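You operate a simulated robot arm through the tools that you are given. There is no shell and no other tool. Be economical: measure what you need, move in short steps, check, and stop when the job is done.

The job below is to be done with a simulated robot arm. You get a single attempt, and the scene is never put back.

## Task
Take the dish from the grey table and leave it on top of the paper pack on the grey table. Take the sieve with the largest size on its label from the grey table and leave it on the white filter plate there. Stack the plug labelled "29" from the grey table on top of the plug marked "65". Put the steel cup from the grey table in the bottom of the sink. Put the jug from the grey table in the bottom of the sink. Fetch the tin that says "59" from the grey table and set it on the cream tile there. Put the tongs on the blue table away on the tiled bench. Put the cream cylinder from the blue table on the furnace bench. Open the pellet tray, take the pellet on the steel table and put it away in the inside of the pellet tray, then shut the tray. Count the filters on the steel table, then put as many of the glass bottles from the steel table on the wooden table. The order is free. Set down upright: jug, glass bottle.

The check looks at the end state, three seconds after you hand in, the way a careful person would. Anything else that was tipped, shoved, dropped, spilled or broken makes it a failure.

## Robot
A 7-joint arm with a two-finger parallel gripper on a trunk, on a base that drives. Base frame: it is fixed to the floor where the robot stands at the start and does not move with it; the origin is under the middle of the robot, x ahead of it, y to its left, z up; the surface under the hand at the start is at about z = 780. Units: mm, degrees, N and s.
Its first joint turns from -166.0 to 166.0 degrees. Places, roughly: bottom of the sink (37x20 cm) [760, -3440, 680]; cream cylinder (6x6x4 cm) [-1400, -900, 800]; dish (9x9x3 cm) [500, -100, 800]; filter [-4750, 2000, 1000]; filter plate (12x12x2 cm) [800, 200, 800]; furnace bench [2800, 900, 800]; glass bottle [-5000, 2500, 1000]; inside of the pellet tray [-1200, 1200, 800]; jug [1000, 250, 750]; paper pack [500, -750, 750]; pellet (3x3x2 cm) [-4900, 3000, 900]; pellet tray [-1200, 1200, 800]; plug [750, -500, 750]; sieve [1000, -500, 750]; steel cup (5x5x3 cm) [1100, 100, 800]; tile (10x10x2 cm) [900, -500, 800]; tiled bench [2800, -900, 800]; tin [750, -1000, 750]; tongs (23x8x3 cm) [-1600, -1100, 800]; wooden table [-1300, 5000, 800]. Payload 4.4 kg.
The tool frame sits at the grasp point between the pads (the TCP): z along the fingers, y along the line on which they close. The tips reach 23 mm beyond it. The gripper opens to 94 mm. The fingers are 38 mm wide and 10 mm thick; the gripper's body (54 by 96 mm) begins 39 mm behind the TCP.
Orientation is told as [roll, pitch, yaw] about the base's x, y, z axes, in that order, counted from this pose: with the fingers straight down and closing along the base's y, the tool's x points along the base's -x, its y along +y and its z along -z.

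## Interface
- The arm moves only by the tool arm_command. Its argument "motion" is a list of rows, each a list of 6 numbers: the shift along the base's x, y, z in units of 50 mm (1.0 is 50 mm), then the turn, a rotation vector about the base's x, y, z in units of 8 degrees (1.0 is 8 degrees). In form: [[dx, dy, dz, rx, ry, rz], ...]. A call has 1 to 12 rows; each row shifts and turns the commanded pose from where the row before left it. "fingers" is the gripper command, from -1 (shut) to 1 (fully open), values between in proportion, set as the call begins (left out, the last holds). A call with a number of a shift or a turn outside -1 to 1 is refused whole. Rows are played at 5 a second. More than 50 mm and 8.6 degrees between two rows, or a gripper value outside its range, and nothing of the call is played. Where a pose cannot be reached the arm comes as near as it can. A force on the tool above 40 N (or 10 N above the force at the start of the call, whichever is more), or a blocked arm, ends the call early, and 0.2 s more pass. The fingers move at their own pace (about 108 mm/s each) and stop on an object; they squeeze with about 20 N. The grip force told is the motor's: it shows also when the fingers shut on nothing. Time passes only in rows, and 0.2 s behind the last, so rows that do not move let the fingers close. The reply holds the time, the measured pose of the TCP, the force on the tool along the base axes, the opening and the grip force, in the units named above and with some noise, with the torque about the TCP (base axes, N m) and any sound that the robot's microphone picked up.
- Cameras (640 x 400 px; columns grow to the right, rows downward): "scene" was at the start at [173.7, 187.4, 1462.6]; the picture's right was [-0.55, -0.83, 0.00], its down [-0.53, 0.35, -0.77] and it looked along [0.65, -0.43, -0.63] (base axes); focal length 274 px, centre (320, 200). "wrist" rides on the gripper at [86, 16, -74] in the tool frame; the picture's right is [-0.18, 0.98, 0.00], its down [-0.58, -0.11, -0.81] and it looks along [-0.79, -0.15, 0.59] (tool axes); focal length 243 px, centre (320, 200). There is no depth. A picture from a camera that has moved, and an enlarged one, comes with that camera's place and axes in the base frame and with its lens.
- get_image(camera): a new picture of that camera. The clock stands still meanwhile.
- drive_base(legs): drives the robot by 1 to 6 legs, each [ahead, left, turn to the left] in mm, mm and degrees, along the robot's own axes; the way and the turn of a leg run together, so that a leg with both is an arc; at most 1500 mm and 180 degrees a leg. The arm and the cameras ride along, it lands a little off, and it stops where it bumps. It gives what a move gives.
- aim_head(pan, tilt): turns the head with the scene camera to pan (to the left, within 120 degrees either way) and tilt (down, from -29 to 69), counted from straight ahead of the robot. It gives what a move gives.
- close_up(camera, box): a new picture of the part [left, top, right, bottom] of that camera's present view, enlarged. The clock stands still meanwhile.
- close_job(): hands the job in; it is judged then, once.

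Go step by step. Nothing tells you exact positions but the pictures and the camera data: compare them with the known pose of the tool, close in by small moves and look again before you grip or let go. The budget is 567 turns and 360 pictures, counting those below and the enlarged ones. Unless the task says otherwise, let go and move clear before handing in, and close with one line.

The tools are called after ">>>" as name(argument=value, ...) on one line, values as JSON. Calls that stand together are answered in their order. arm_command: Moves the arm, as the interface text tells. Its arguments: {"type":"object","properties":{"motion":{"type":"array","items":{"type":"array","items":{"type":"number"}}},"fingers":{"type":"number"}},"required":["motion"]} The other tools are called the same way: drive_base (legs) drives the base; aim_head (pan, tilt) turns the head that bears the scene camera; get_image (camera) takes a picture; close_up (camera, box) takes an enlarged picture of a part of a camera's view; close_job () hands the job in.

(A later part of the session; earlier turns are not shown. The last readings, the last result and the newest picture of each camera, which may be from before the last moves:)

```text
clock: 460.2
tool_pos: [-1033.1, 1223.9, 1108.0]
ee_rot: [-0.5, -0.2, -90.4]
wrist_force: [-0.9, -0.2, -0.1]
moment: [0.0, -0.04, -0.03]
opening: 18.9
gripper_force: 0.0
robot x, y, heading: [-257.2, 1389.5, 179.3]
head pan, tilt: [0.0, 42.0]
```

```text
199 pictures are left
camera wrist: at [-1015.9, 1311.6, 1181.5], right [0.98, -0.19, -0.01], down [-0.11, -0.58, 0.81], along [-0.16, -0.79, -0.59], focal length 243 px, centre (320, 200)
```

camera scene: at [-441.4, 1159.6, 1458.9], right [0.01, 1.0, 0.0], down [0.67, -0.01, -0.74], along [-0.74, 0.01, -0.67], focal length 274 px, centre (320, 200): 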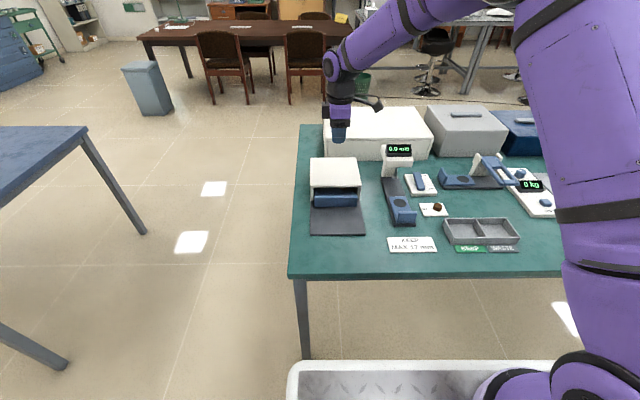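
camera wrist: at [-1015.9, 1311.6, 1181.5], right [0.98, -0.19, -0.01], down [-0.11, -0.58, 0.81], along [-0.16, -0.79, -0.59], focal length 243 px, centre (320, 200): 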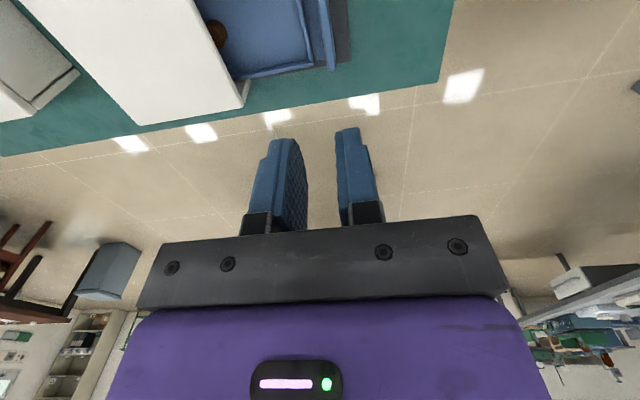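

Tray is open. Retract the arm and head toward the steel table, going west between the blue and teal tables; look as I go.

>>> arm_command(motion=[[0.4, 0.3, 0.3, 0, 0, -1], [0.4, 0.3, 0.3, 0, 0, -1], [0.4, 0.3, 0.3, 0, 0, -1], [0.4, 0.3, 0.3, 0, 0, -1], [0.4, 0.3, 0.3, 0, 0, -1], [0.4, 0.3, 0.3, 0, 0, -1], [0.4, 0.3, 0.3, 0, 0, -1], [0.4, 0.3, 0.3, 0, 0, -1], [0.4, 0.3, 0.3, 0, 0, -1], [0.4, 0.3, 0.3, 0, 0, -1], [0.4, 0, 0.3, 0, 0, -1], [0, 0, 0, 0, 0, -0.25]], fingers=1)

>>> drive_base(legs=[[0, 850, 0.8], [1200, 0, 0], [1000, 0, 0]])

>>> aim_head(pan=-30, tilt=20)

>>> get_image(camera="scene")

```text
clock: 462.8
tool_pos: [-811.2, 1373.3, 1273.3]
ee_rot: [-0.6, -0.1, 179.4]
wrist_force: [-0.7, 0.3, -0.3]
moment: [0.01, -0.01, 0.0]
opening: 94.1
gripper_force: 0.0
robot x, y, heading: [-258.4, 1388.4, 179.4]
head pan, tilt: [0.0, 42.0]
```

```text
clock: 477.8
tool_pos: [-3009.2, 499.2, 1272.7]
ee_rot: [-0.5, -0.1, -179.2]
wrist_force: [0.7, 0.5, 1.2]
moment: [-0.03, -0.01, 0.05]
opening: 94.1
gripper_force: 0.0
robot x, y, heading: [-2456.0, 527.8, -179.5]
head pan, tilt: [0.0, 42.0]
```

```text
clock: 478.7
tool_pos: [-3009.1, 499.8, 1273.2]
ee_rot: [-0.6, -0.1, -179.2]
wrist_force: [0.0, 0.2, -0.1]
moment: [0.02, 0.0, 0.0]
opening: 94.0
gripper_force: 0.0
robot x, y, heading: [-2452.3, 532.8, -179.5]
head pan, tilt: [-30.0, 20.0]
```

```text
198 pictures are left
camera scene: at [-2631.3, 339.8, 1493.1], right [0.49, 0.87, 0.0], down [0.3, -0.17, -0.94], along [-0.82, 0.46, -0.34], focal length 274 px, centre (320, 200)
```

scene: 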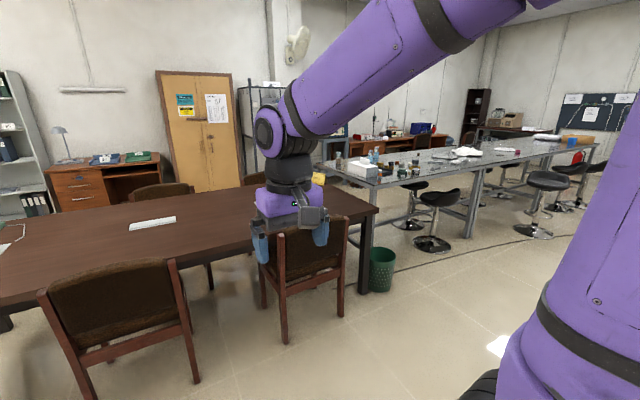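

Steel table runs along y at x≈−4280 and beyond. Strafe right and approach it.

>>> drive_base(legs=[[0, -1000, 0], [0, -970, 0], [900, 0, -0.5]])

>>> aim_head(pan=0, tilt=25)

>>> get_image(camera="scene")

```text
clock: 492.9
tool_pos: [-3912.3, 2477.4, 1273.3]
ee_rot: [-0.5, -0.1, -179.4]
wrist_force: [-0.6, 0.4, 0.7]
moment: [0.02, 0.01, 0.06]
opening: 94.0
gripper_force: 0.0
robot x, y, heading: [-3358.0, 2503.9, -179.5]
head pan, tilt: [-30.0, 20.0]
```

```text
clock: 493.9
tool_pos: [-3911.6, 2477.5, 1273.5]
ee_rot: [-0.6, -0.1, -179.2]
wrist_force: [-0.1, 0.0, -0.9]
moment: [0.01, 0.02, 0.0]
opening: 94.0
gripper_force: 0.0
robot x, y, heading: [-3359.3, 2504.4, -179.8]
head pan, tilt: [0.0, 25.0]
```

```text
197 pictures are left
camera scene: at [-3546.4, 2270.2, 1485.1], right [0.0, 1.0, 0.0], down [0.42, 0.0, -0.91], along [-0.91, 0.0, -0.42], focal length 274 px, centre (320, 200)
```

scene: 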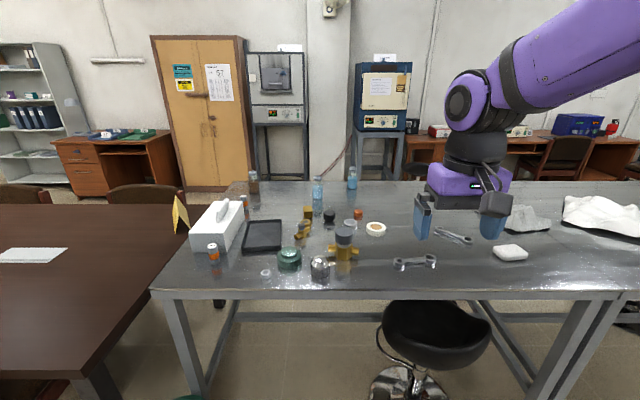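

>>> close_up(camera="scene", box=[180, 160, 400, 300])

>>> close_up(camera="scene", box=[340, 170, 560, 310])

>>> get_image(camera="wrist")

```text
2.86 times, centred on (290, 230) of scene
camera zoom: at [-3546.4, 2270.2, 1485.1], right [0.0, 1.0, 0.0], down [0.42, 0.0, -0.91], along [-0.91, 0.0, -0.42], focal length 782 px, centre (406, 114)
```

zoom: 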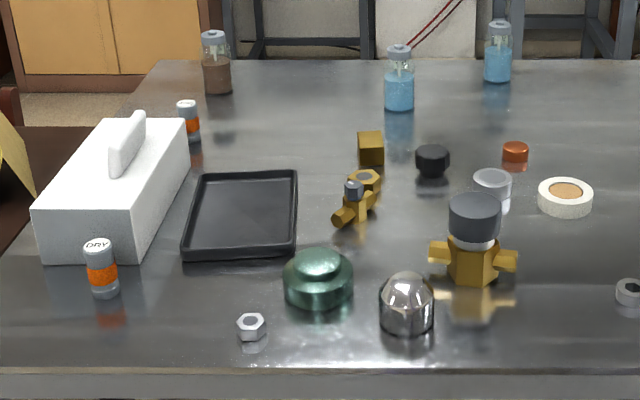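

```text
2.86 times, centred on (450, 240) of scene
camera zoom: at [-3546.4, 2270.2, 1485.1], right [0.0, 1.0, 0.0], down [0.42, 0.0, -0.91], along [-0.91, 0.0, -0.42], focal length 782 px, centre (-51, 86)
```

zoom: 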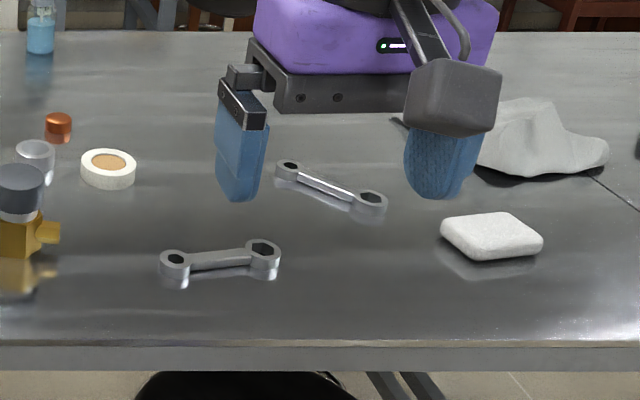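

```text
194 pictures are left
camera wrist: at [-3825.2, 2462.3, 1347.2], right [-0.17, -0.98, -0.01], down [-0.58, 0.1, 0.81], along [-0.8, 0.14, -0.59], focal length 243 px, centre (320, 200)
```

wrist: 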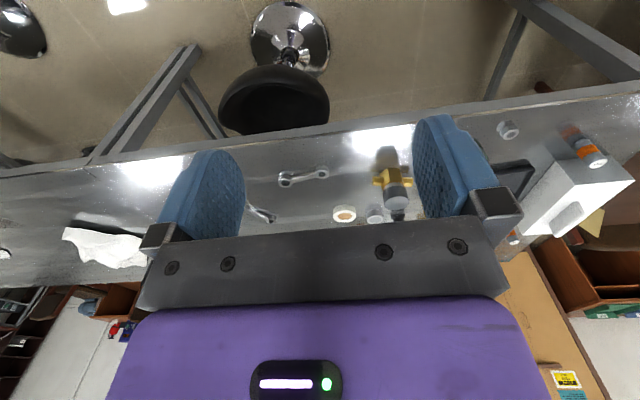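

I see three glass bottles at the back and "DRY" orange-banded cartridges (likely the filters). Survey the rest of the table.

>>> aim_head(pan=-45, tilt=22)

>>> get_image(camera="scene")

>>> close_up(camera="scene", box=[60, 170, 400, 330])

```text
clock: 495.0
tool_pos: [-3914.5, 2476.8, 1274.0]
ee_rot: [-0.6, -0.1, -179.4]
wrist_force: [0.6, 0.1, 0.9]
moment: [0.0, -0.02, -0.01]
opening: 94.0
gripper_force: 0.1
robot x, y, heading: [-3355.5, 2502.0, -179.9]
head pan, tilt: [-45.0, 22.0]
```

```text
193 pictures are left
camera scene: at [-3520.2, 2335.8, 1489.9], right [0.7, 0.71, 0.0], down [0.27, -0.26, -0.93], along [-0.66, 0.65, -0.37], focal length 274 px, centre (320, 200)
```

scene: 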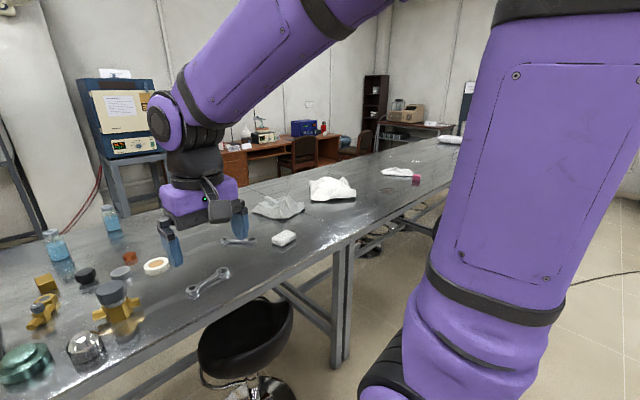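

```text
1.88 times, centred on (230, 250) of scene
camera zoom: at [-3520.2, 2335.8, 1489.9], right [0.7, 0.71, 0.0], down [0.27, -0.26, -0.93], along [-0.66, 0.65, -0.37], focal length 515 px, centre (489, 106)
```

zoom: 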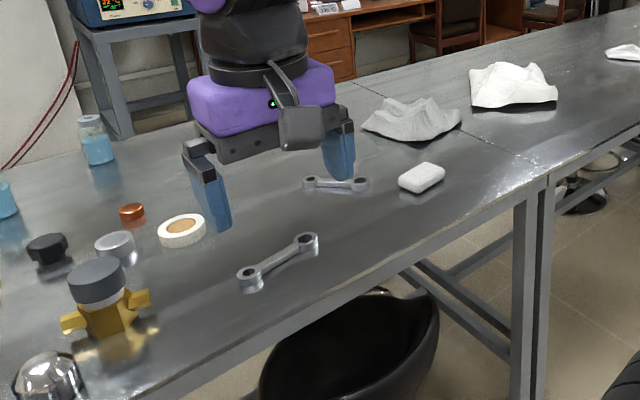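

Move closer, keeping left of the stool, for a better look.

>>> drive_base(legs=[[0, 330, 0], [430, 0, 0]])

>>> aim_head(pan=-10, tilt=30)

>>> get_image(camera="scene")

>>> get_image(camera="wrist")

```text
clock: 499.4
tool_pos: [-4340.0, 2145.2, 1272.0]
ee_rot: [-0.5, -0.1, -179.3]
wrist_force: [0.6, 0.3, 0.1]
moment: [0.02, 0.01, 0.0]
opening: 93.7
gripper_force: 0.1
robot x, y, heading: [-3783.7, 2177.2, -179.9]
head pan, tilt: [-45.0, 22.0]
```

```text
clock: 500.4
tool_pos: [-4341.4, 2145.0, 1273.6]
ee_rot: [-0.5, -0.1, -179.3]
wrist_force: [-0.1, -0.1, 0.2]
moment: [0.0, -0.01, -0.02]
opening: 94.0
gripper_force: 0.1
robot x, y, heading: [-3787.2, 2173.1, -180.0]
head pan, tilt: [-10.0, 30.0]
```

```text
191 pictures are left
camera scene: at [-3972.0, 1954.1, 1477.1], right [0.17, 0.99, 0.0], down [0.49, -0.09, -0.87], along [-0.85, 0.15, -0.5], focal length 274 px, centre (320, 200)
```

scene: 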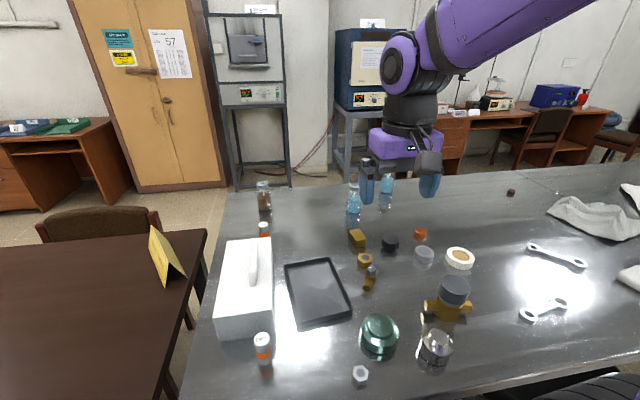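

```text
190 pictures are left
camera wrist: at [-4253.9, 2130.5, 1347.2], right [-0.17, -0.98, -0.01], down [-0.58, 0.09, 0.81], along [-0.8, 0.14, -0.59], focal length 243 px, centre (320, 200)
```

wrist: 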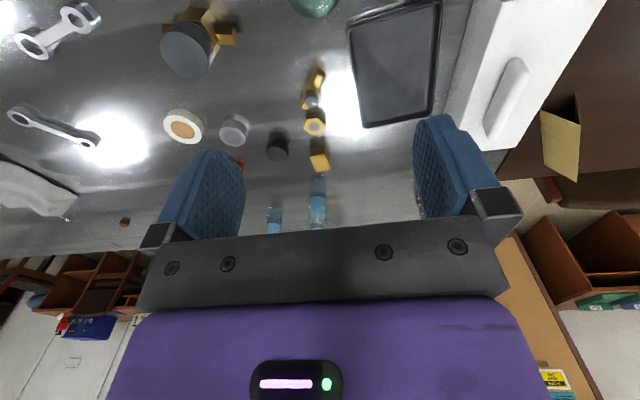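

A small brown disc at (511,192) looks like the pellet. Zoom on details.

>>> close_up(camera="scene", box=[200, 170, 340, 270])

>>> close_up(camera="scene", box=[330, 200, 490, 300])

>>> close_up(camera="scene", box=[200, 270, 480, 400])

>>> close_up(camera="scene", box=[480, 160, 640, 260])

```text
4.00 times, centred on (270, 220) of scene
camera zoom: at [-3972.0, 1954.1, 1477.1], right [0.17, 0.99, 0.0], down [0.49, -0.09, -0.87], along [-0.85, 0.15, -0.5], focal length 1095 px, centre (520, 120)
```

zoom: 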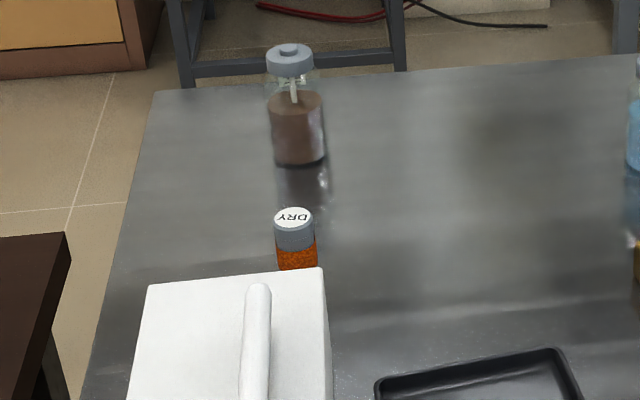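

```text
4.00 times, centred on (410, 250) of scene
camera zoom: at [-3972.0, 1954.1, 1477.1], right [0.17, 0.99, 0.0], down [0.49, -0.09, -0.87], along [-0.85, 0.15, -0.5], focal length 1095 px, centre (-40, 0)
```

zoom: 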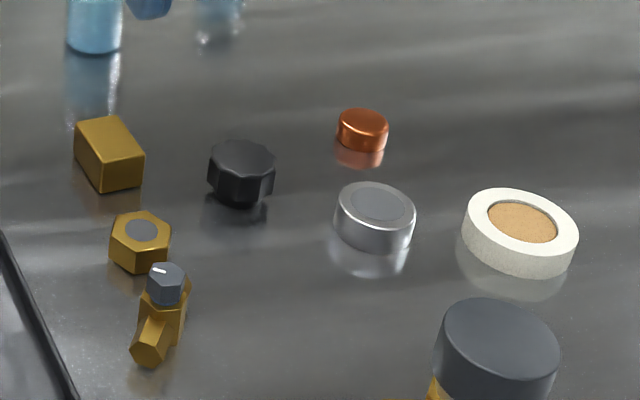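

```text
2.29 times, centred on (340, 335) of scene
camera zoom: at [-3972.0, 1954.1, 1477.1], right [0.17, 0.99, 0.0], down [0.49, -0.09, -0.87], along [-0.85, 0.15, -0.5], focal length 626 px, centre (274, -109)
```

zoom: 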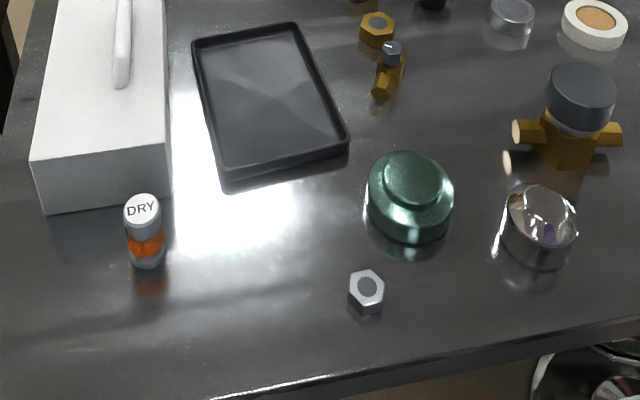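

```text
4.00 times, centred on (560, 210) of scene
camera zoom: at [-3972.0, 1954.1, 1477.1], right [0.17, 0.99, 0.0], down [0.49, -0.09, -0.87], along [-0.85, 0.15, -0.5], focal length 1095 px, centre (-640, 160)
```

zoom: 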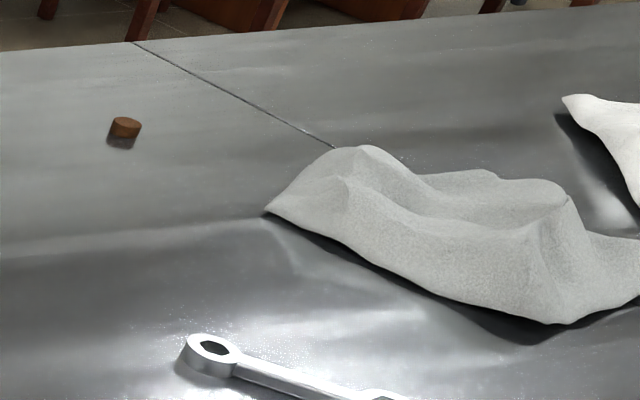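

The pellet is at the back right. I need a thorough count of filters, so look from above with the wrist camera.

>>> arm_command(motion=[[-1, 0, 0, 0, 0, 0], [-1, 0, 0, 0, 0, 0], [-1, 0, 0, 0, 0, 0], [-1, 0, 0, 0, 0, 0], [-1, 0, 0, 0, 0, 0], [-1, 0, 0, 0, 0, 0]])

>>> get_image(camera="wrist")

>>> get_image(camera="scene")

```text
clock: 501.8
tool_pos: [-4641.0, 2145.2, 1273.5]
ee_rot: [-0.5, -0.2, -179.4]
wrist_force: [1.1, 0.4, 0.3]
moment: [-0.01, 0.02, 0.0]
opening: 94.0
gripper_force: 0.0
robot x, y, heading: [-3787.9, 2174.9, -180.0]
head pan, tilt: [-10.0, 30.0]
```

```text
185 pictures are left
camera wrist: at [-4553.9, 2130.5, 1347.1], right [-0.17, -0.99, -0.01], down [-0.58, 0.09, 0.81], along [-0.8, 0.14, -0.59], focal length 243 px, centre (320, 200)
```

wrist: 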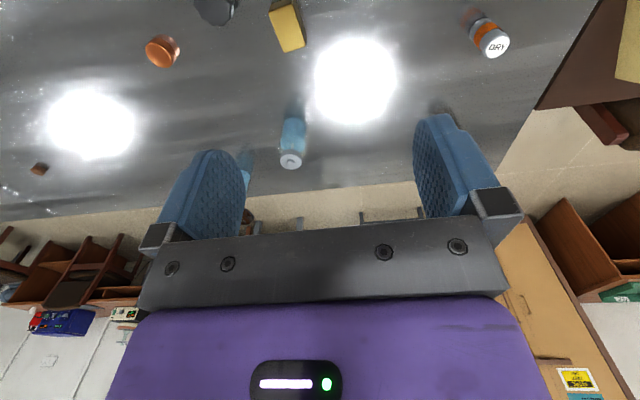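

```text
184 pictures are left
camera scene: at [-3971.2, 1954.1, 1477.2], right [0.17, 0.99, 0.0], down [0.49, -0.09, -0.87], along [-0.85, 0.15, -0.5], focal length 274 px, centre (320, 200)
```

scene: 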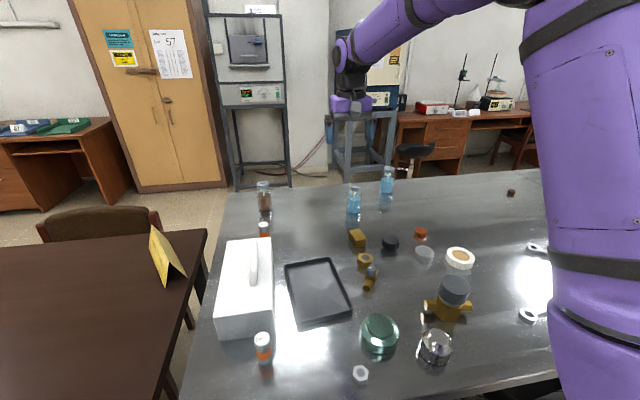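

Nothing else hides at the back here. Retract and survey the right part of the steel table, where the pellet is.

>>> arm_command(motion=[[1, 0, 0, 0, 0, 0], [1, 0, 0, 0, 0, 0], [1, 0, 0, 0, 0, 0], [1, 0, 0, 0, 0, 0], [1, 0, 0, 0, 0, 0], [1, 0, 0, 0, 0, 0]])

>>> drive_base(legs=[[-350, 0, 0], [0, -1300, 0]])

>>> aim_head(pan=10, tilt=25)

>>> get_image(camera="scene")

>>> aim_head(pan=-40, tilt=22)

>>> get_image(camera="scene")

```text
clock: 503.2
tool_pos: [-4339.6, 2146.8, 1273.5]
ee_rot: [-0.6, -0.1, -179.3]
wrist_force: [-0.7, 0.1, -0.9]
moment: [0.03, -0.03, 0.02]
opening: 94.0
gripper_force: 0.0
robot x, y, heading: [-3785.6, 2175.3, -179.9]
head pan, tilt: [-10.0, 30.0]
```

```text
clock: 511.5
tool_pos: [-3986.2, 3433.6, 1273.5]
ee_rot: [-0.5, -0.2, -179.8]
wrist_force: [-0.1, 0.0, 0.9]
moment: [0.02, 0.01, -0.01]
opening: 94.0
gripper_force: 0.0
robot x, y, heading: [-3432.8, 3455.3, 179.9]
head pan, tilt: [-10.0, 30.0]
```

```text
clock: 512.4
tool_pos: [-3986.3, 3433.7, 1273.2]
ee_rot: [-0.5, 0.0, -179.7]
wrist_force: [0.6, 0.7, 0.0]
moment: [-0.02, -0.02, 0.01]
opening: 94.2
gripper_force: 0.0
robot x, y, heading: [-3431.4, 3457.8, 179.9]
head pan, tilt: [10.0, 25.0]
```

```text
183 pictures are left
camera scene: at [-3621.8, 3207.2, 1485.0], right [-0.17, 0.99, 0.0], down [0.42, 0.07, -0.91], along [-0.89, -0.15, -0.42], focal length 274 px, centre (320, 200)
```

scene: 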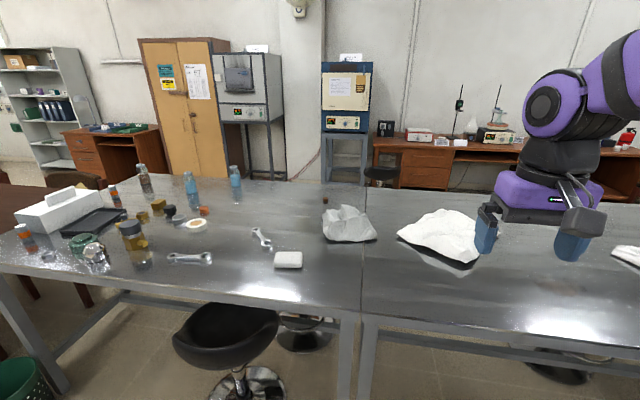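

```text
clock: 513.5
tool_pos: [-3986.9, 3434.6, 1274.3]
ee_rot: [-0.6, -0.2, -179.7]
wrist_force: [0.7, -0.4, -0.3]
moment: [0.01, -0.01, -0.01]
opening: 94.2
gripper_force: 0.0
robot x, y, heading: [-3433.2, 3455.8, 179.7]
head pan, tilt: [-40.0, 22.0]
```

```text
182 pictures are left
camera scene: at [-3601.9, 3282.6, 1489.9], right [0.64, 0.76, 0.0], down [0.29, -0.24, -0.93], along [-0.71, 0.6, -0.37], focal length 274 px, centre (320, 200)
```

scene: 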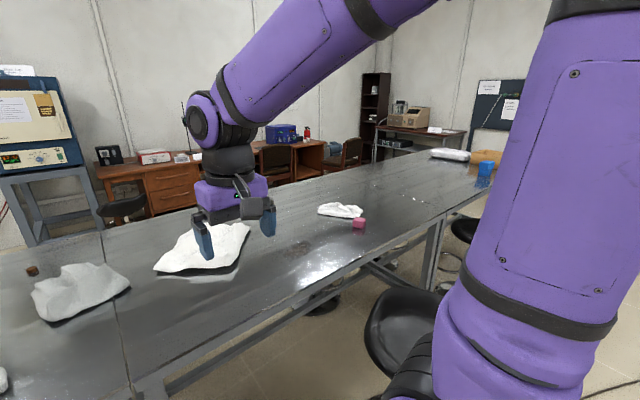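

>>> close_up(camera="scene", box=[300, 180, 520, 290])

>>> aim_head(pan=30, tilt=22)

>>> get_image(camera="scene")

>>> close_up(camera="scene", box=[160, 160, 400, 290])

```text
2.91 times, centred on (410, 235) of scene
camera zoom: at [-3601.9, 3282.6, 1489.9], right [0.64, 0.76, 0.0], down [0.29, -0.24, -0.93], along [-0.71, 0.6, -0.37], focal length 796 px, centre (58, 98)
```

zoom: 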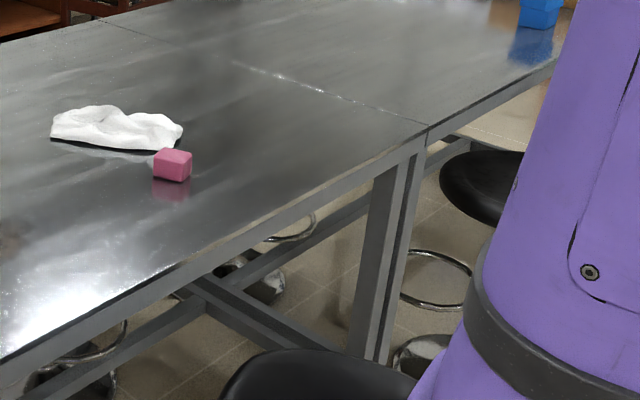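

```text
clock: 514.9
tool_pos: [-3986.5, 3434.8, 1273.9]
ee_rot: [-0.5, 0.0, -179.8]
wrist_force: [-0.7, 0.0, -0.4]
moment: [0.0, -0.02, 0.02]
opening: 94.3
gripper_force: 0.1
robot x, y, heading: [-3431.4, 3458.5, 180.0]
head pan, tilt: [30.0, 22.0]
```

```text
180 pictures are left
camera scene: at [-3611.6, 3176.7, 1489.9], right [-0.5, 0.87, 0.0], down [0.33, 0.19, -0.93], along [-0.8, -0.46, -0.37], focal length 274 px, centre (320, 200)
```

scene: 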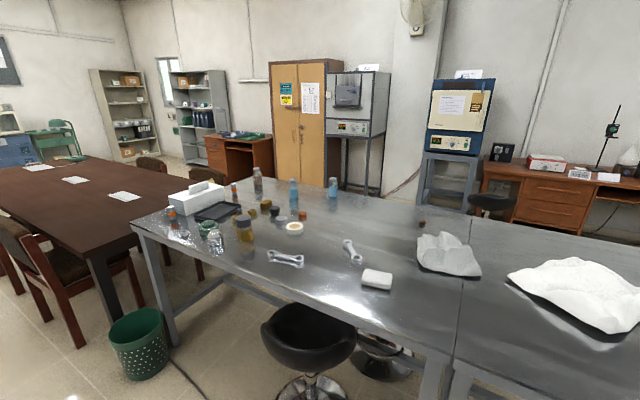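

```text
2.67 times, centred on (280, 225) of scene
camera zoom: at [-3611.6, 3176.7, 1489.9], right [-0.5, 0.87, 0.0], down [0.33, 0.19, -0.93], along [-0.8, -0.46, -0.37], focal length 730 px, centre (427, 133)
```

zoom: 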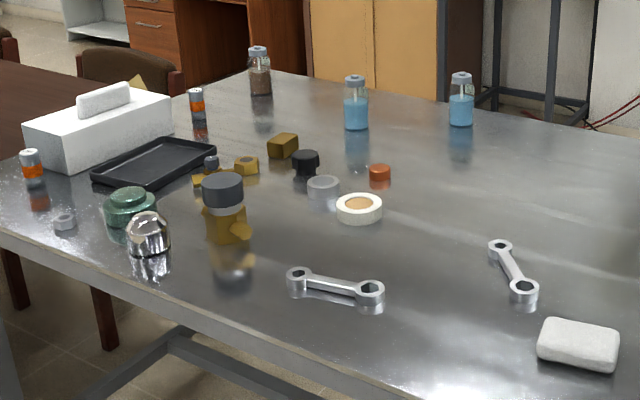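

Two "DRY" filter cartridges are visible so far and three bottles. I'll fetch the pellet now (about (−4929,3014)) and check the area around meanwhile.

>>> drive_base(legs=[[0, 275, 0], [400, 0, 0]])

>>> arm_command(motion=[[-0.9, -0.2, 0, 0, 0, 0], [-0.9, -0.2, 0, 0, 0, 0], [-0.9, -0.2, 0, 0, 0, 0], [-0.9, -0.2, 0, 0, 0, 0], [-0.9, -0.2, 0, 0, 0, 0], [-0.9, -0.2, 0, 0, 0, 0]])

>>> get_image(camera="wrist")

```text
clock: 519.0
tool_pos: [-4390.5, 3159.5, 1272.6]
ee_rot: [-0.5, -0.1, -179.5]
wrist_force: [-1.1, 0.1, 0.1]
moment: [-0.01, 0.02, -0.02]
opening: 94.0
gripper_force: 0.1
robot x, y, heading: [-3835.1, 3182.2, 180.1]
head pan, tilt: [30.0, 22.0]
```

```text
clock: 520.4
tool_pos: [-4658.6, 3099.9, 1275.5]
ee_rot: [-0.5, -0.2, -179.6]
wrist_force: [0.0, 0.9, 0.8]
moment: [-0.04, 0.03, 0.02]
opening: 94.1
gripper_force: 0.1
robot x, y, heading: [-3835.7, 3187.8, 180.1]
head pan, tilt: [30.0, 22.0]
```

```text
178 pictures are left
camera wrist: at [-4571.3, 3085.3, 1348.9], right [-0.18, -0.98, -0.01], down [-0.58, 0.1, 0.81], along [-0.8, 0.15, -0.59], focal length 243 px, centre (320, 200)
```

wrist: 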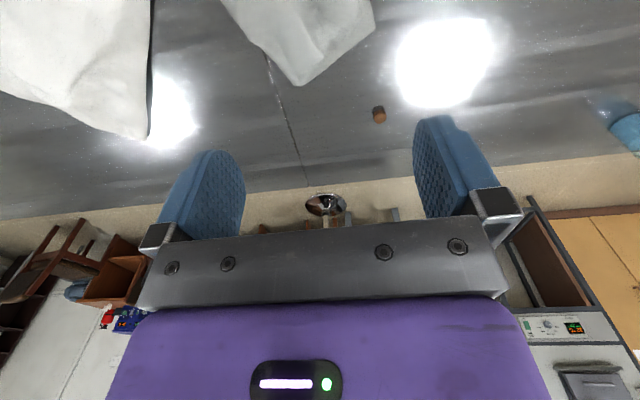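

Pellet at about (−4917,3019). Move over and descend.

>>> arm_command(motion=[[-0.9, -0.35, -0.2, 0, 0, 0], [-0.9, -0.35, -0.2, 0, 0, 0], [-0.8, -0.3, -0.5, 0, 0, 0], [-0.8, -0.3, -0.5, 0, 0, 0], [-0.8, -0.2, -0.5, 0, 0, 0], [-0.5, -0.1, -0.8, 0, 0, 0], [-0.46, 0, -0.8, 0, 0, 0], [0, 0, -1, 0, 0, 0]], fingers=0.2)

>>> get_image(camera="wrist")

```text
clock: 522.2
tool_pos: [-4908.6, 3022.0, 1047.7]
ee_rot: [-0.4, -0.2, -179.7]
wrist_force: [-0.4, 0.5, 2.1]
moment: [-0.02, 0.02, -0.02]
opening: 56.5
gripper_force: 0.1
out of reach, approached as far as the arm can: row 7
robot x, y, heading: [-3831.5, 3185.7, 179.7]
head pan, tilt: [30.0, 22.0]
```

```text
177 pictures are left
camera wrist: at [-4821.3, 3006.6, 1121.6], right [-0.18, -0.98, -0.01], down [-0.58, 0.1, 0.81], along [-0.8, 0.15, -0.59], focal length 243 px, centre (320, 200)
```

wrist: 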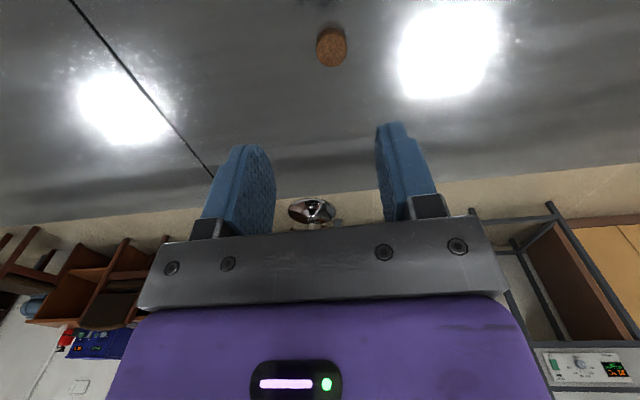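

>>> arm_command(motion=[[0, 0, -0.9, 0, 0, 0], [-0.2, -0.14, -0.6, 0, 0, 0], [0, 0, -0.5, 0, 0, 0]])

>>> get_image(camera="wrist")

```text
clock: 523.0
tool_pos: [-4914.0, 3015.8, 949.0]
ee_rot: [-0.5, -0.2, -179.5]
wrist_force: [0.4, 0.3, 0.6]
moment: [0.03, 0.02, 0.01]
opening: 56.5
gripper_force: 0.2
out of reach, approached as far as the arm can: row 2
robot x, y, heading: [-3834.0, 3183.0, 180.0]
head pan, tilt: [30.0, 22.0]
```

```text
176 pictures are left
camera wrist: at [-4827.1, 3001.0, 1022.4], right [-0.18, -0.98, -0.01], down [-0.58, 0.1, 0.81], along [-0.8, 0.15, -0.59], focal length 243 px, centre (320, 200)
```

wrist: 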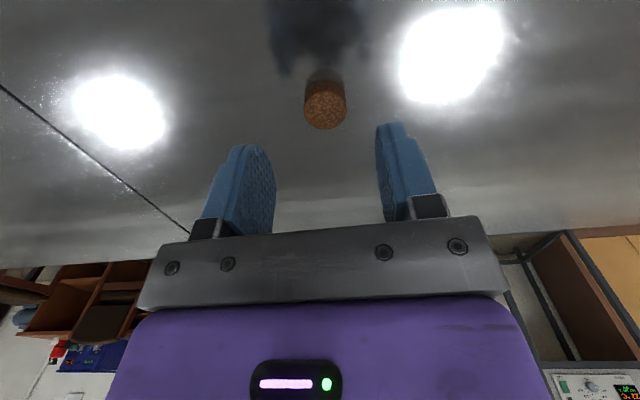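

>>> arm_command(motion=[[0, 0, -0.6, 0, 0, 0], [-0.14, 0, -0.2, 0, 0, 0]])

>>> get_image(camera="wrist")

```text
clock: 523.6
tool_pos: [-4913.2, 3018.7, 908.6]
ee_rot: [-0.5, -0.2, -179.6]
wrist_force: [0.8, 0.1, 0.1]
moment: [-0.01, -0.01, 0.05]
opening: 56.3
gripper_force: 0.1
out of reach, approached as far as the arm can: row 2
robot x, y, heading: [-3836.9, 3182.8, 180.3]
head pan, tilt: [30.0, 22.0]
```

```text
175 pictures are left
camera wrist: at [-4825.8, 3003.2, 982.3], right [-0.18, -0.98, -0.01], down [-0.58, 0.1, 0.81], along [-0.8, 0.15, -0.59], focal length 243 px, centre (320, 200)
```

wrist: 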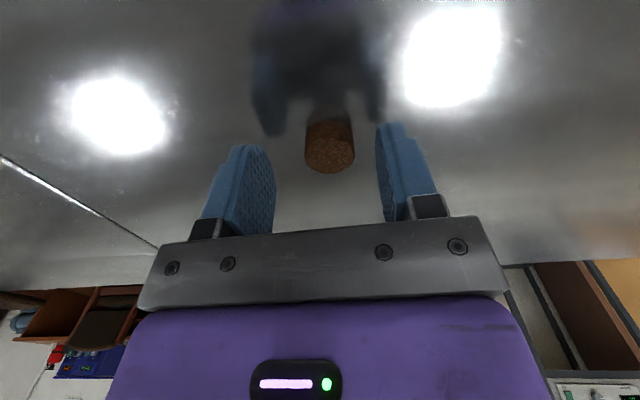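

Within the pads. Lower gently the last bit and close.

>>> arm_command(motion=[[0, -0.04, -0.08, 0, 0, 0], [0, 0, -0.06, 0, 0, 0], [0, 0, -0.05, 0, 0, 0], [0, 0, 0, 0, 0, 0]])

>>> get_image(camera="wrist")

```text
clock: 524.6
tool_pos: [-4912.5, 3016.8, 898.1]
ee_rot: [-0.5, -0.1, -179.5]
wrist_force: [-0.2, -0.2, -0.4]
moment: [0.01, 0.0, 0.04]
opening: 56.5
gripper_force: 0.1
robot x, y, heading: [-3833.4, 3188.4, 180.0]
head pan, tilt: [30.0, 22.0]
```

```text
174 pictures are left
camera wrist: at [-4825.7, 3001.4, 972.1], right [-0.18, -0.98, -0.01], down [-0.58, 0.1, 0.81], along [-0.8, 0.15, -0.59], focal length 243 px, centre (320, 200)
```

wrist: 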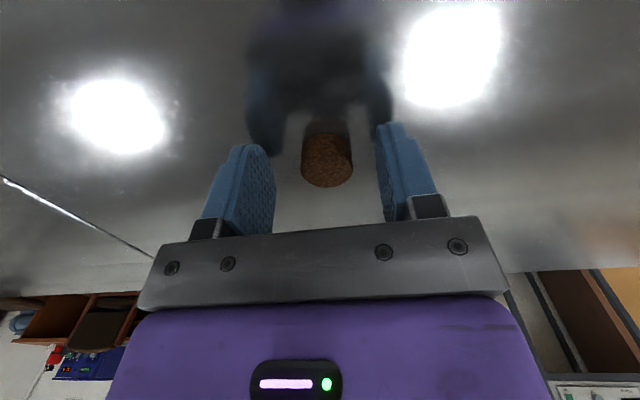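

>>> arm_command(motion=[[0, 0, -0.05, 0, 0, 0], [0, 0, 0, 0, 0, 0], [0, 0, 0, 0, 0, 0], [0, 0, 0, 0, 0, 0], [0, 0, 0, 0, 0, 0]], fingers=-1)

>>> arm_command(motion=[[0, 0, 0.1, 0, 0, 0], [0, 0, 0.1, 0, 0, 0], [0, 0, 0.2, 0, 0, 0], [0, 0, 0.3, 0, 0, 0], [0, 0, 0.5, 0, 0, 0]])

>>> get_image(camera="wrist")

```text
clock: 525.8
tool_pos: [-4912.6, 3017.7, 896.8]
ee_rot: [-0.5, -0.2, -179.6]
wrist_force: [-0.1, 0.2, 6.3]
moment: [-0.05, 0.03, 0.02]
opening: 25.7
gripper_force: 20.3
robot x, y, heading: [-3838.0, 3189.3, 180.2]
head pan, tilt: [30.0, 22.0]
```

```text
clock: 527.0
tool_pos: [-4913.2, 3016.7, 954.6]
ee_rot: [-0.5, 0.0, -179.6]
wrist_force: [0.9, 1.1, -0.6]
moment: [-0.04, 0.03, 0.01]
opening: 25.5
gripper_force: 20.1
robot x, y, heading: [-3838.4, 3185.1, 179.7]
head pan, tilt: [30.0, 22.0]
```

```text
173 pictures are left
camera wrist: at [-4826.1, 3001.2, 1029.0], right [-0.18, -0.98, -0.01], down [-0.58, 0.1, 0.81], along [-0.79, 0.15, -0.59], focal length 243 px, centre (320, 200)
```

wrist: 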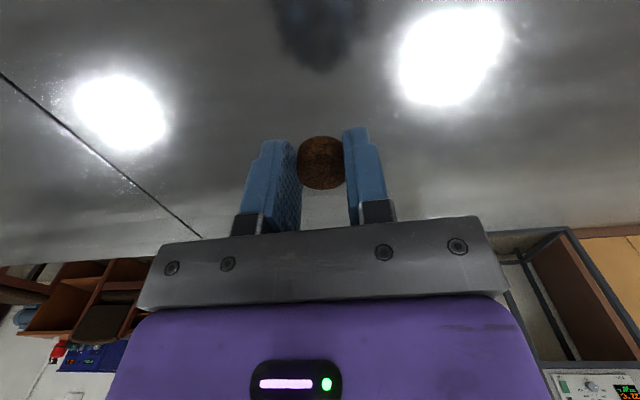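

Pellet held; steel table top is at z≈873. Retract and drive back to the tray.

>>> arm_command(motion=[[0, 0, 1, 0, 0, 0], [0, 0, 1, 0, 0, 0], [0.7, 0, 0.6, 0, 0, 0], [0.7, 0, 0.6, 0, 0, 0], [0.8, 0, 0.5, 0, 0, 0], [0.9, 0, 0.3, 0, 0, 0], [1, 0, 0, 0, 0, 0], [1, 0, 0, 0, 0, 0], [1, 0, 0, 0, 0, 0], [1, 0, 0, 0, 0, 0], [1, 0, 0, 0, 0, 0]])

>>> drive_base(legs=[[-1380, 0, 0], [0, 1325, 0], [0, 1325, 0], [-1100, 0, 0], [-1100, 0, 0], [0, -860, 0]])

>>> aim_head(pan=0, tilt=42)

>>> get_image(camera="scene")

```text
clock: 529.4
tool_pos: [-4508.9, 3018.6, 1155.3]
ee_rot: [-0.5, -0.1, -179.6]
wrist_force: [-1.0, -0.1, 0.0]
moment: [0.0, 0.0, 0.0]
opening: 25.7
gripper_force: 20.0
robot x, y, heading: [-3839.5, 3187.1, 179.9]
head pan, tilt: [30.0, 22.0]
```

```text
clock: 563.5
tool_pos: [-929.0, 1178.3, 1156.3]
ee_rot: [-0.5, 0.0, 179.6]
wrist_force: [0.2, 0.4, 0.1]
moment: [0.01, 0.07, -0.02]
opening: 25.7
gripper_force: 20.0
robot x, y, heading: [-253.0, 1331.0, 179.2]
head pan, tilt: [30.0, 22.0]
```

```text
clock: 564.4
tool_pos: [-929.2, 1176.5, 1155.8]
ee_rot: [-0.5, 0.0, 179.5]
wrist_force: [0.0, 0.6, 0.2]
moment: [0.03, -0.01, -0.01]
opening: 25.7
gripper_force: 20.3
robot x, y, heading: [-253.5, 1335.3, 178.7]
head pan, tilt: [0.0, 42.0]
```

```text
172 pictures are left
camera scene: at [-439.1, 1102.3, 1458.8], right [0.02, 1.0, 0.0], down [0.67, -0.01, -0.74], along [-0.74, 0.01, -0.67], focal length 274 px, centre (320, 200)
```

scene: 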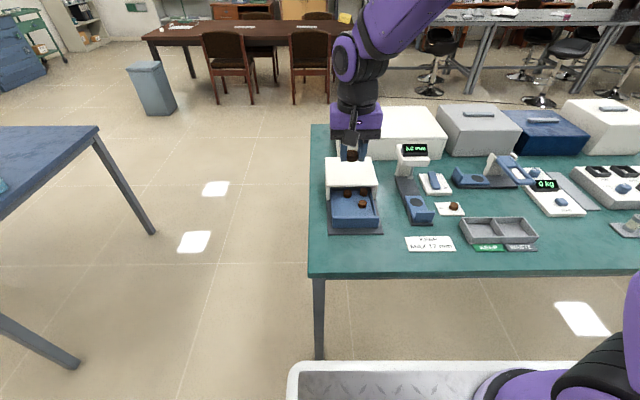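

>>> close_up(camera="scene", box=[310, 140, 400, 245])

>>> arm_command(motion=[[-0.9, 0, 0, 0, 0, 0], [-0.9, 0, 0, 0, 0, 0], [-0.9, 0.2, 0, 0, 0, 0], [-0.3, 0.2, -0.6, 0, 0, 0], [0, 0, -1, 0, 0, 0]])

>>> get_image(camera="wrist")

```text
3.81 times, centred on (355, 192) of scene
camera zoom: at [-439.1, 1102.3, 1458.8], right [0.02, 1.0, 0.0], down [0.67, -0.01, -0.74], along [-0.74, 0.01, -0.67], focal length 1043 px, centre (187, 229)
```

zoom: 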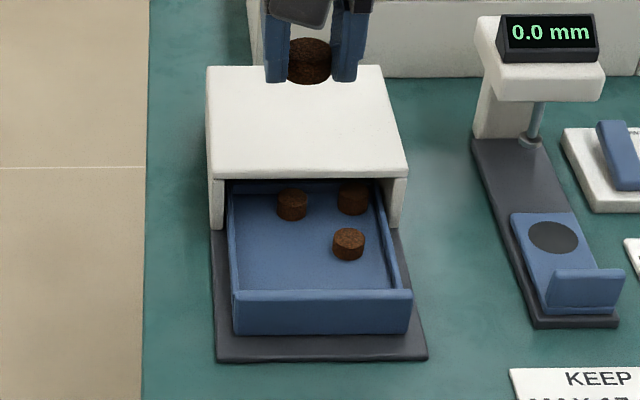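

```text
clock: 565.6
tool_pos: [-1080.5, 1197.4, 1076.6]
ee_rot: [-0.5, -0.2, 179.4]
wrist_force: [-0.2, -0.4, 0.2]
moment: [-0.01, 0.01, 0.0]
opening: 25.4
gripper_force: 20.1
robot x, y, heading: [-257.9, 1335.0, 178.8]
head pan, tilt: [0.0, 42.0]
```

```text
170 pictures are left
camera wrist: at [-993.4, 1181.1, 1150.1], right [-0.19, -0.98, -0.01], down [-0.58, 0.11, 0.81], along [-0.79, 0.16, -0.59], focal length 243 px, centre (320, 200)
```

wrist: 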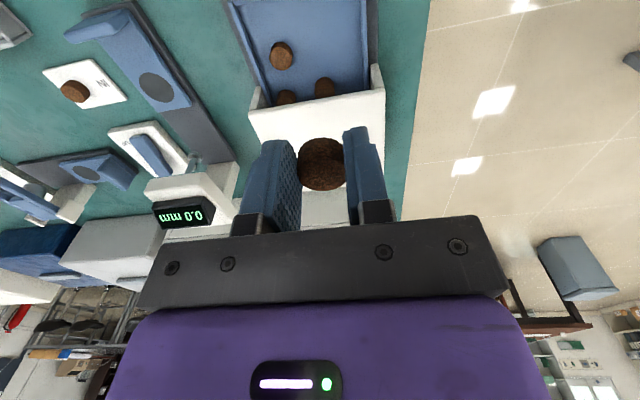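

Free spot in the front-left of the drawer: (−1098,1203). Lower there.

>>> arm_command(motion=[[-0.35, 0.12, -0.9, 0, 0, 0], [0, 0, -0.9, 0, 0, 0], [0, 0, -0.9, 0, 0, 0], [0, 0, -0.9, 0, 0, 0]])

>>> get_image(camera="wrist")

>>> close_up(camera="scene", box=[310, 120, 410, 245])

```text
clock: 566.6
tool_pos: [-1097.0, 1204.1, 895.2]
ee_rot: [-0.5, -0.1, 179.4]
wrist_force: [-0.2, 1.2, 0.3]
moment: [0.0, 0.01, 0.0]
opening: 25.4
gripper_force: 20.1
robot x, y, heading: [-252.7, 1336.0, 179.3]
head pan, tilt: [0.0, 42.0]
```

```text
169 pictures are left
camera wrist: at [-1010.4, 1187.1, 970.4], right [-0.19, -0.98, -0.01], down [-0.58, 0.11, 0.81], along [-0.79, 0.16, -0.59], focal length 243 px, centre (320, 200)
```

wrist: 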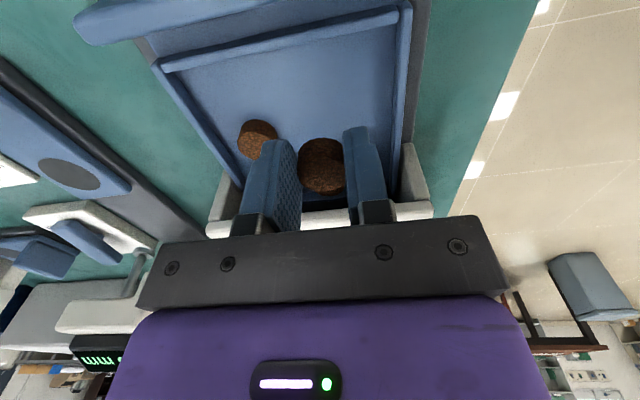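

```text
3.20 times, centred on (360, 182) of scene
camera zoom: at [-438.6, 1102.5, 1458.9], right [0.02, 1.0, 0.0], down [0.67, -0.01, -0.74], along [-0.74, 0.01, -0.67], focal length 876 px, centre (192, 256)
```

zoom: 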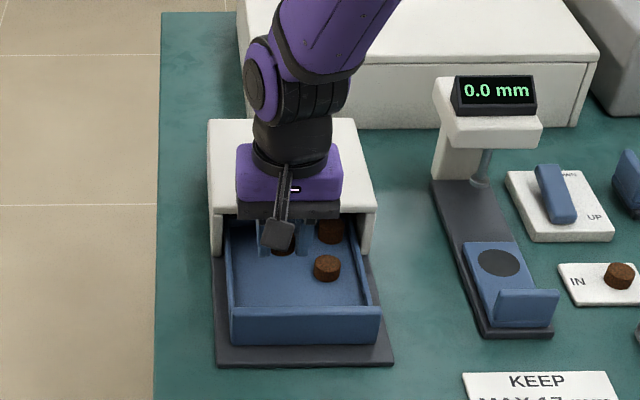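

Shift 12 mm toward the front and lower to contact.

>>> arm_command(motion=[[0.24, 0, -0.5, 0, 0, 0], [0, 0, -0.4, 0, 0, 0], [0, 0, -0.2, 0, 0, 0], [0, 0, -0.08, 0, 0, 0], [0, 0, -0.08, 0, 0, 0], [0, 0, -0.08, 0, 0, 0], [0, 0, -0.06, 0, 0, 0], [0, 0, 0, 0, 0, 0]])

>>> get_image(camera="wrist")

```text
clock: 567.7
tool_pos: [-1087.1, 1203.3, 839.4]
ee_rot: [-0.4, -0.6, 179.6]
wrist_force: [0.1, 1.7, 15.1]
moment: [-0.12, -0.1, 0.02]
opening: 25.6
gripper_force: 20.2
robot x, y, heading: [-252.6, 1332.7, 178.9]
head pan, tilt: [0.0, 42.0]
stopped in row 5: the force on the tool passed its limit at 48 N (the readings are from after the stop); the commanded pose is now the measured one
```

```text
167 pictures are left
camera wrist: at [-1000.8, 1186.8, 913.7], right [-0.19, -0.98, 0.0], down [-0.57, 0.11, 0.81], along [-0.8, 0.16, -0.58], focal length 243 px, centre (320, 200)
```

wrist: 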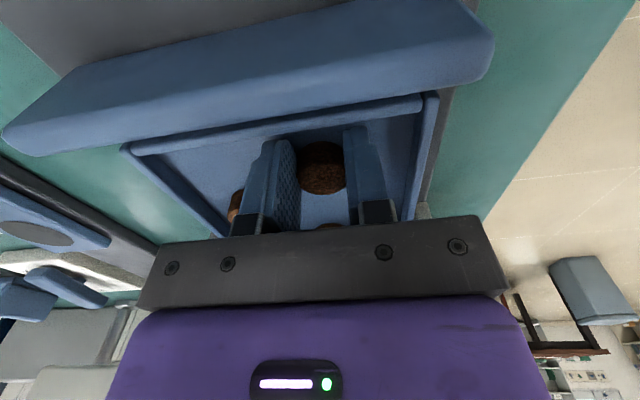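

Pellet on the drawer floor. Release gently and rise.

>>> arm_command(motion=[[0, 0, 0.03, 0, 0, 0], [0, 0, 0, 0, 0, 0], [0, 0, 0.2, 0, 0, 0], [0, 0, 0.5, 0, 0, 0], [0, 0, 1, 0, 0, 0], [0, 0, 1, 0, 0, 0], [0, 0, 1, 0, 0, 0]], fingers=-0.2)

>>> get_image(camera="wrist")

```text
clock: 569.3
tool_pos: [-1087.9, 1202.7, 1024.0]
ee_rot: [-0.3, -0.4, 179.5]
wrist_force: [-0.1, 0.0, -1.3]
moment: [0.03, -0.03, -0.02]
opening: 37.6
gripper_force: 0.0
robot x, y, heading: [-250.5, 1329.0, 179.0]
head pan, tilt: [0.0, 42.0]
```

```text
166 pictures are left
camera wrist: at [-1000.6, 1186.3, 1098.0], right [-0.19, -0.98, -0.01], down [-0.58, 0.11, 0.81], along [-0.79, 0.16, -0.59], focal length 243 px, centre (320, 200)
```

wrist: 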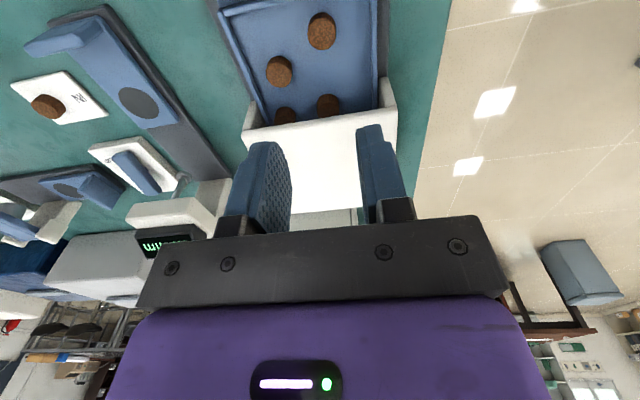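

Pellet is in. Now close the drawer: come down in front of the handle with closed fingers and push.

>>> arm_command(motion=[[0.8, 0.2, 0, 0, 0, 0], [0.8, 0.2, 0, 0, 0, 0], [0.5, 0.04, 0, 0, 0, 0], [0, 0, -1, 0, 0, 0], [0, 0, -1, 0, 0, 0], [0, 0, -1, 0, 0, 0], [0, 0, -0.5, 0, 0, 0]], fingers=-1)

>>> get_image(camera="wrist")

```text
clock: 570.9
tool_pos: [-980.9, 1224.4, 849.5]
ee_rot: [-0.4, -0.6, 179.5]
wrist_force: [-0.2, 0.2, 0.1]
moment: [-0.02, 0.02, 0.01]
opening: 0.0
gripper_force: 21.0
robot x, y, heading: [-252.6, 1339.4, 179.2]
head pan, tilt: [0.0, 42.0]
```

```text
165 pictures are left
camera wrist: at [-894.9, 1208.1, 923.0], right [-0.19, -0.98, -0.01], down [-0.57, 0.11, 0.81], along [-0.8, 0.16, -0.58], focal length 243 px, centre (320, 200)
```

wrist: 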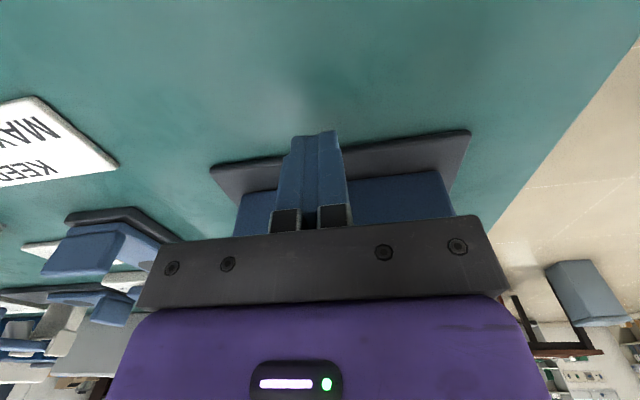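

>>> arm_command(motion=[[0, 0, -0.2, 0, 0, 0], [-0.3, 0, 0, 0, 0, 0], [-0.3, 0, 0, 0, 0, 0], [-0.3, 0, 0, 0, 0, 0], [-0.3, 0, 0, 0, 0, 0], [-0.3, 0, 0, 0, 0, 0], [-0.3, 0, 0, 0, 0, 0], [-0.2, 0, 0, 0, 0, 0]])

>>> get_image(camera="wrist")

```text
clock: 572.7
tool_pos: [-1083.8, 1226.4, 839.8]
ee_rot: [-0.5, -0.4, 179.5]
wrist_force: [0.5, 0.1, 0.5]
moment: [0.04, -0.04, -0.01]
opening: 0.0
gripper_force: 19.9
robot x, y, heading: [-249.3, 1333.4, 178.8]
head pan, tilt: [0.0, 42.0]
```

```text
164 pictures are left
camera wrist: at [-996.0, 1209.0, 913.6], right [-0.19, -0.98, -0.01], down [-0.57, 0.11, 0.81], along [-0.8, 0.16, -0.58], focal length 243 px, centre (320, 200)
```

wrist: 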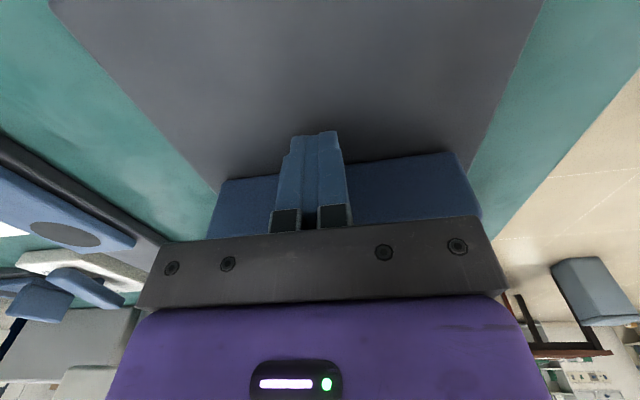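

Moving smoothly. Push further until it stops.

>>> arm_command(motion=[[-0.2, 0, 0, 0, 0, 0], [-0.15, 0, 0, 0, 0, 0], [-0.1, 0, 0, 0, 0, 0], [-0.1, 0, 0, 0, 0, 0], [-0.1, 0, 0, 0, 0, 0], [-0.1, 0, 0, 0, 0, 0], [-0.1, 0, 0, 0, 0, 0], [-0.1, 0, 0, 0, 0, 0]])

>>> close_up(camera="scene", box=[300, 120, 420, 245])

```text
clock: 573.8
tool_pos: [-1106.5, 1224.7, 839.2]
ee_rot: [-0.4, 0.2, 179.6]
wrist_force: [12.4, 0.7, 1.9]
moment: [-0.02, 0.21, 0.07]
opening: 0.0
gripper_force: 20.1
robot x, y, heading: [-254.5, 1332.8, 179.0]
head pan, tilt: [0.0, 42.0]
stopped in row 5: the force on the tool passed its limit at 47 N (the readings are from after the stop); the commanded pose is now the measured one
```

```text
3.20 times, centred on (360, 182) of scene
camera zoom: at [-438.1, 1102.5, 1458.9], right [0.02, 1.0, 0.0], down [0.67, -0.01, -0.74], along [-0.74, 0.01, -0.67], focal length 876 px, centre (192, 256)
```

zoom: 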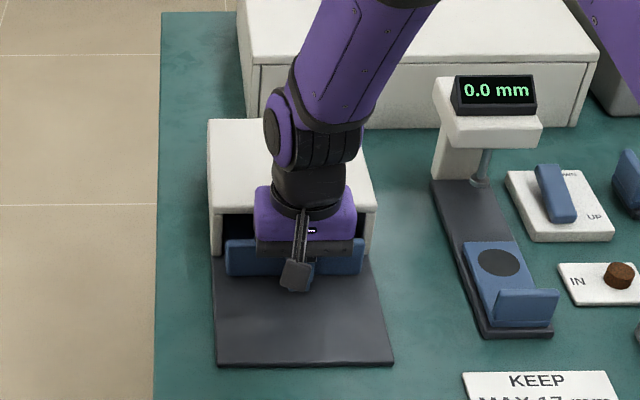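

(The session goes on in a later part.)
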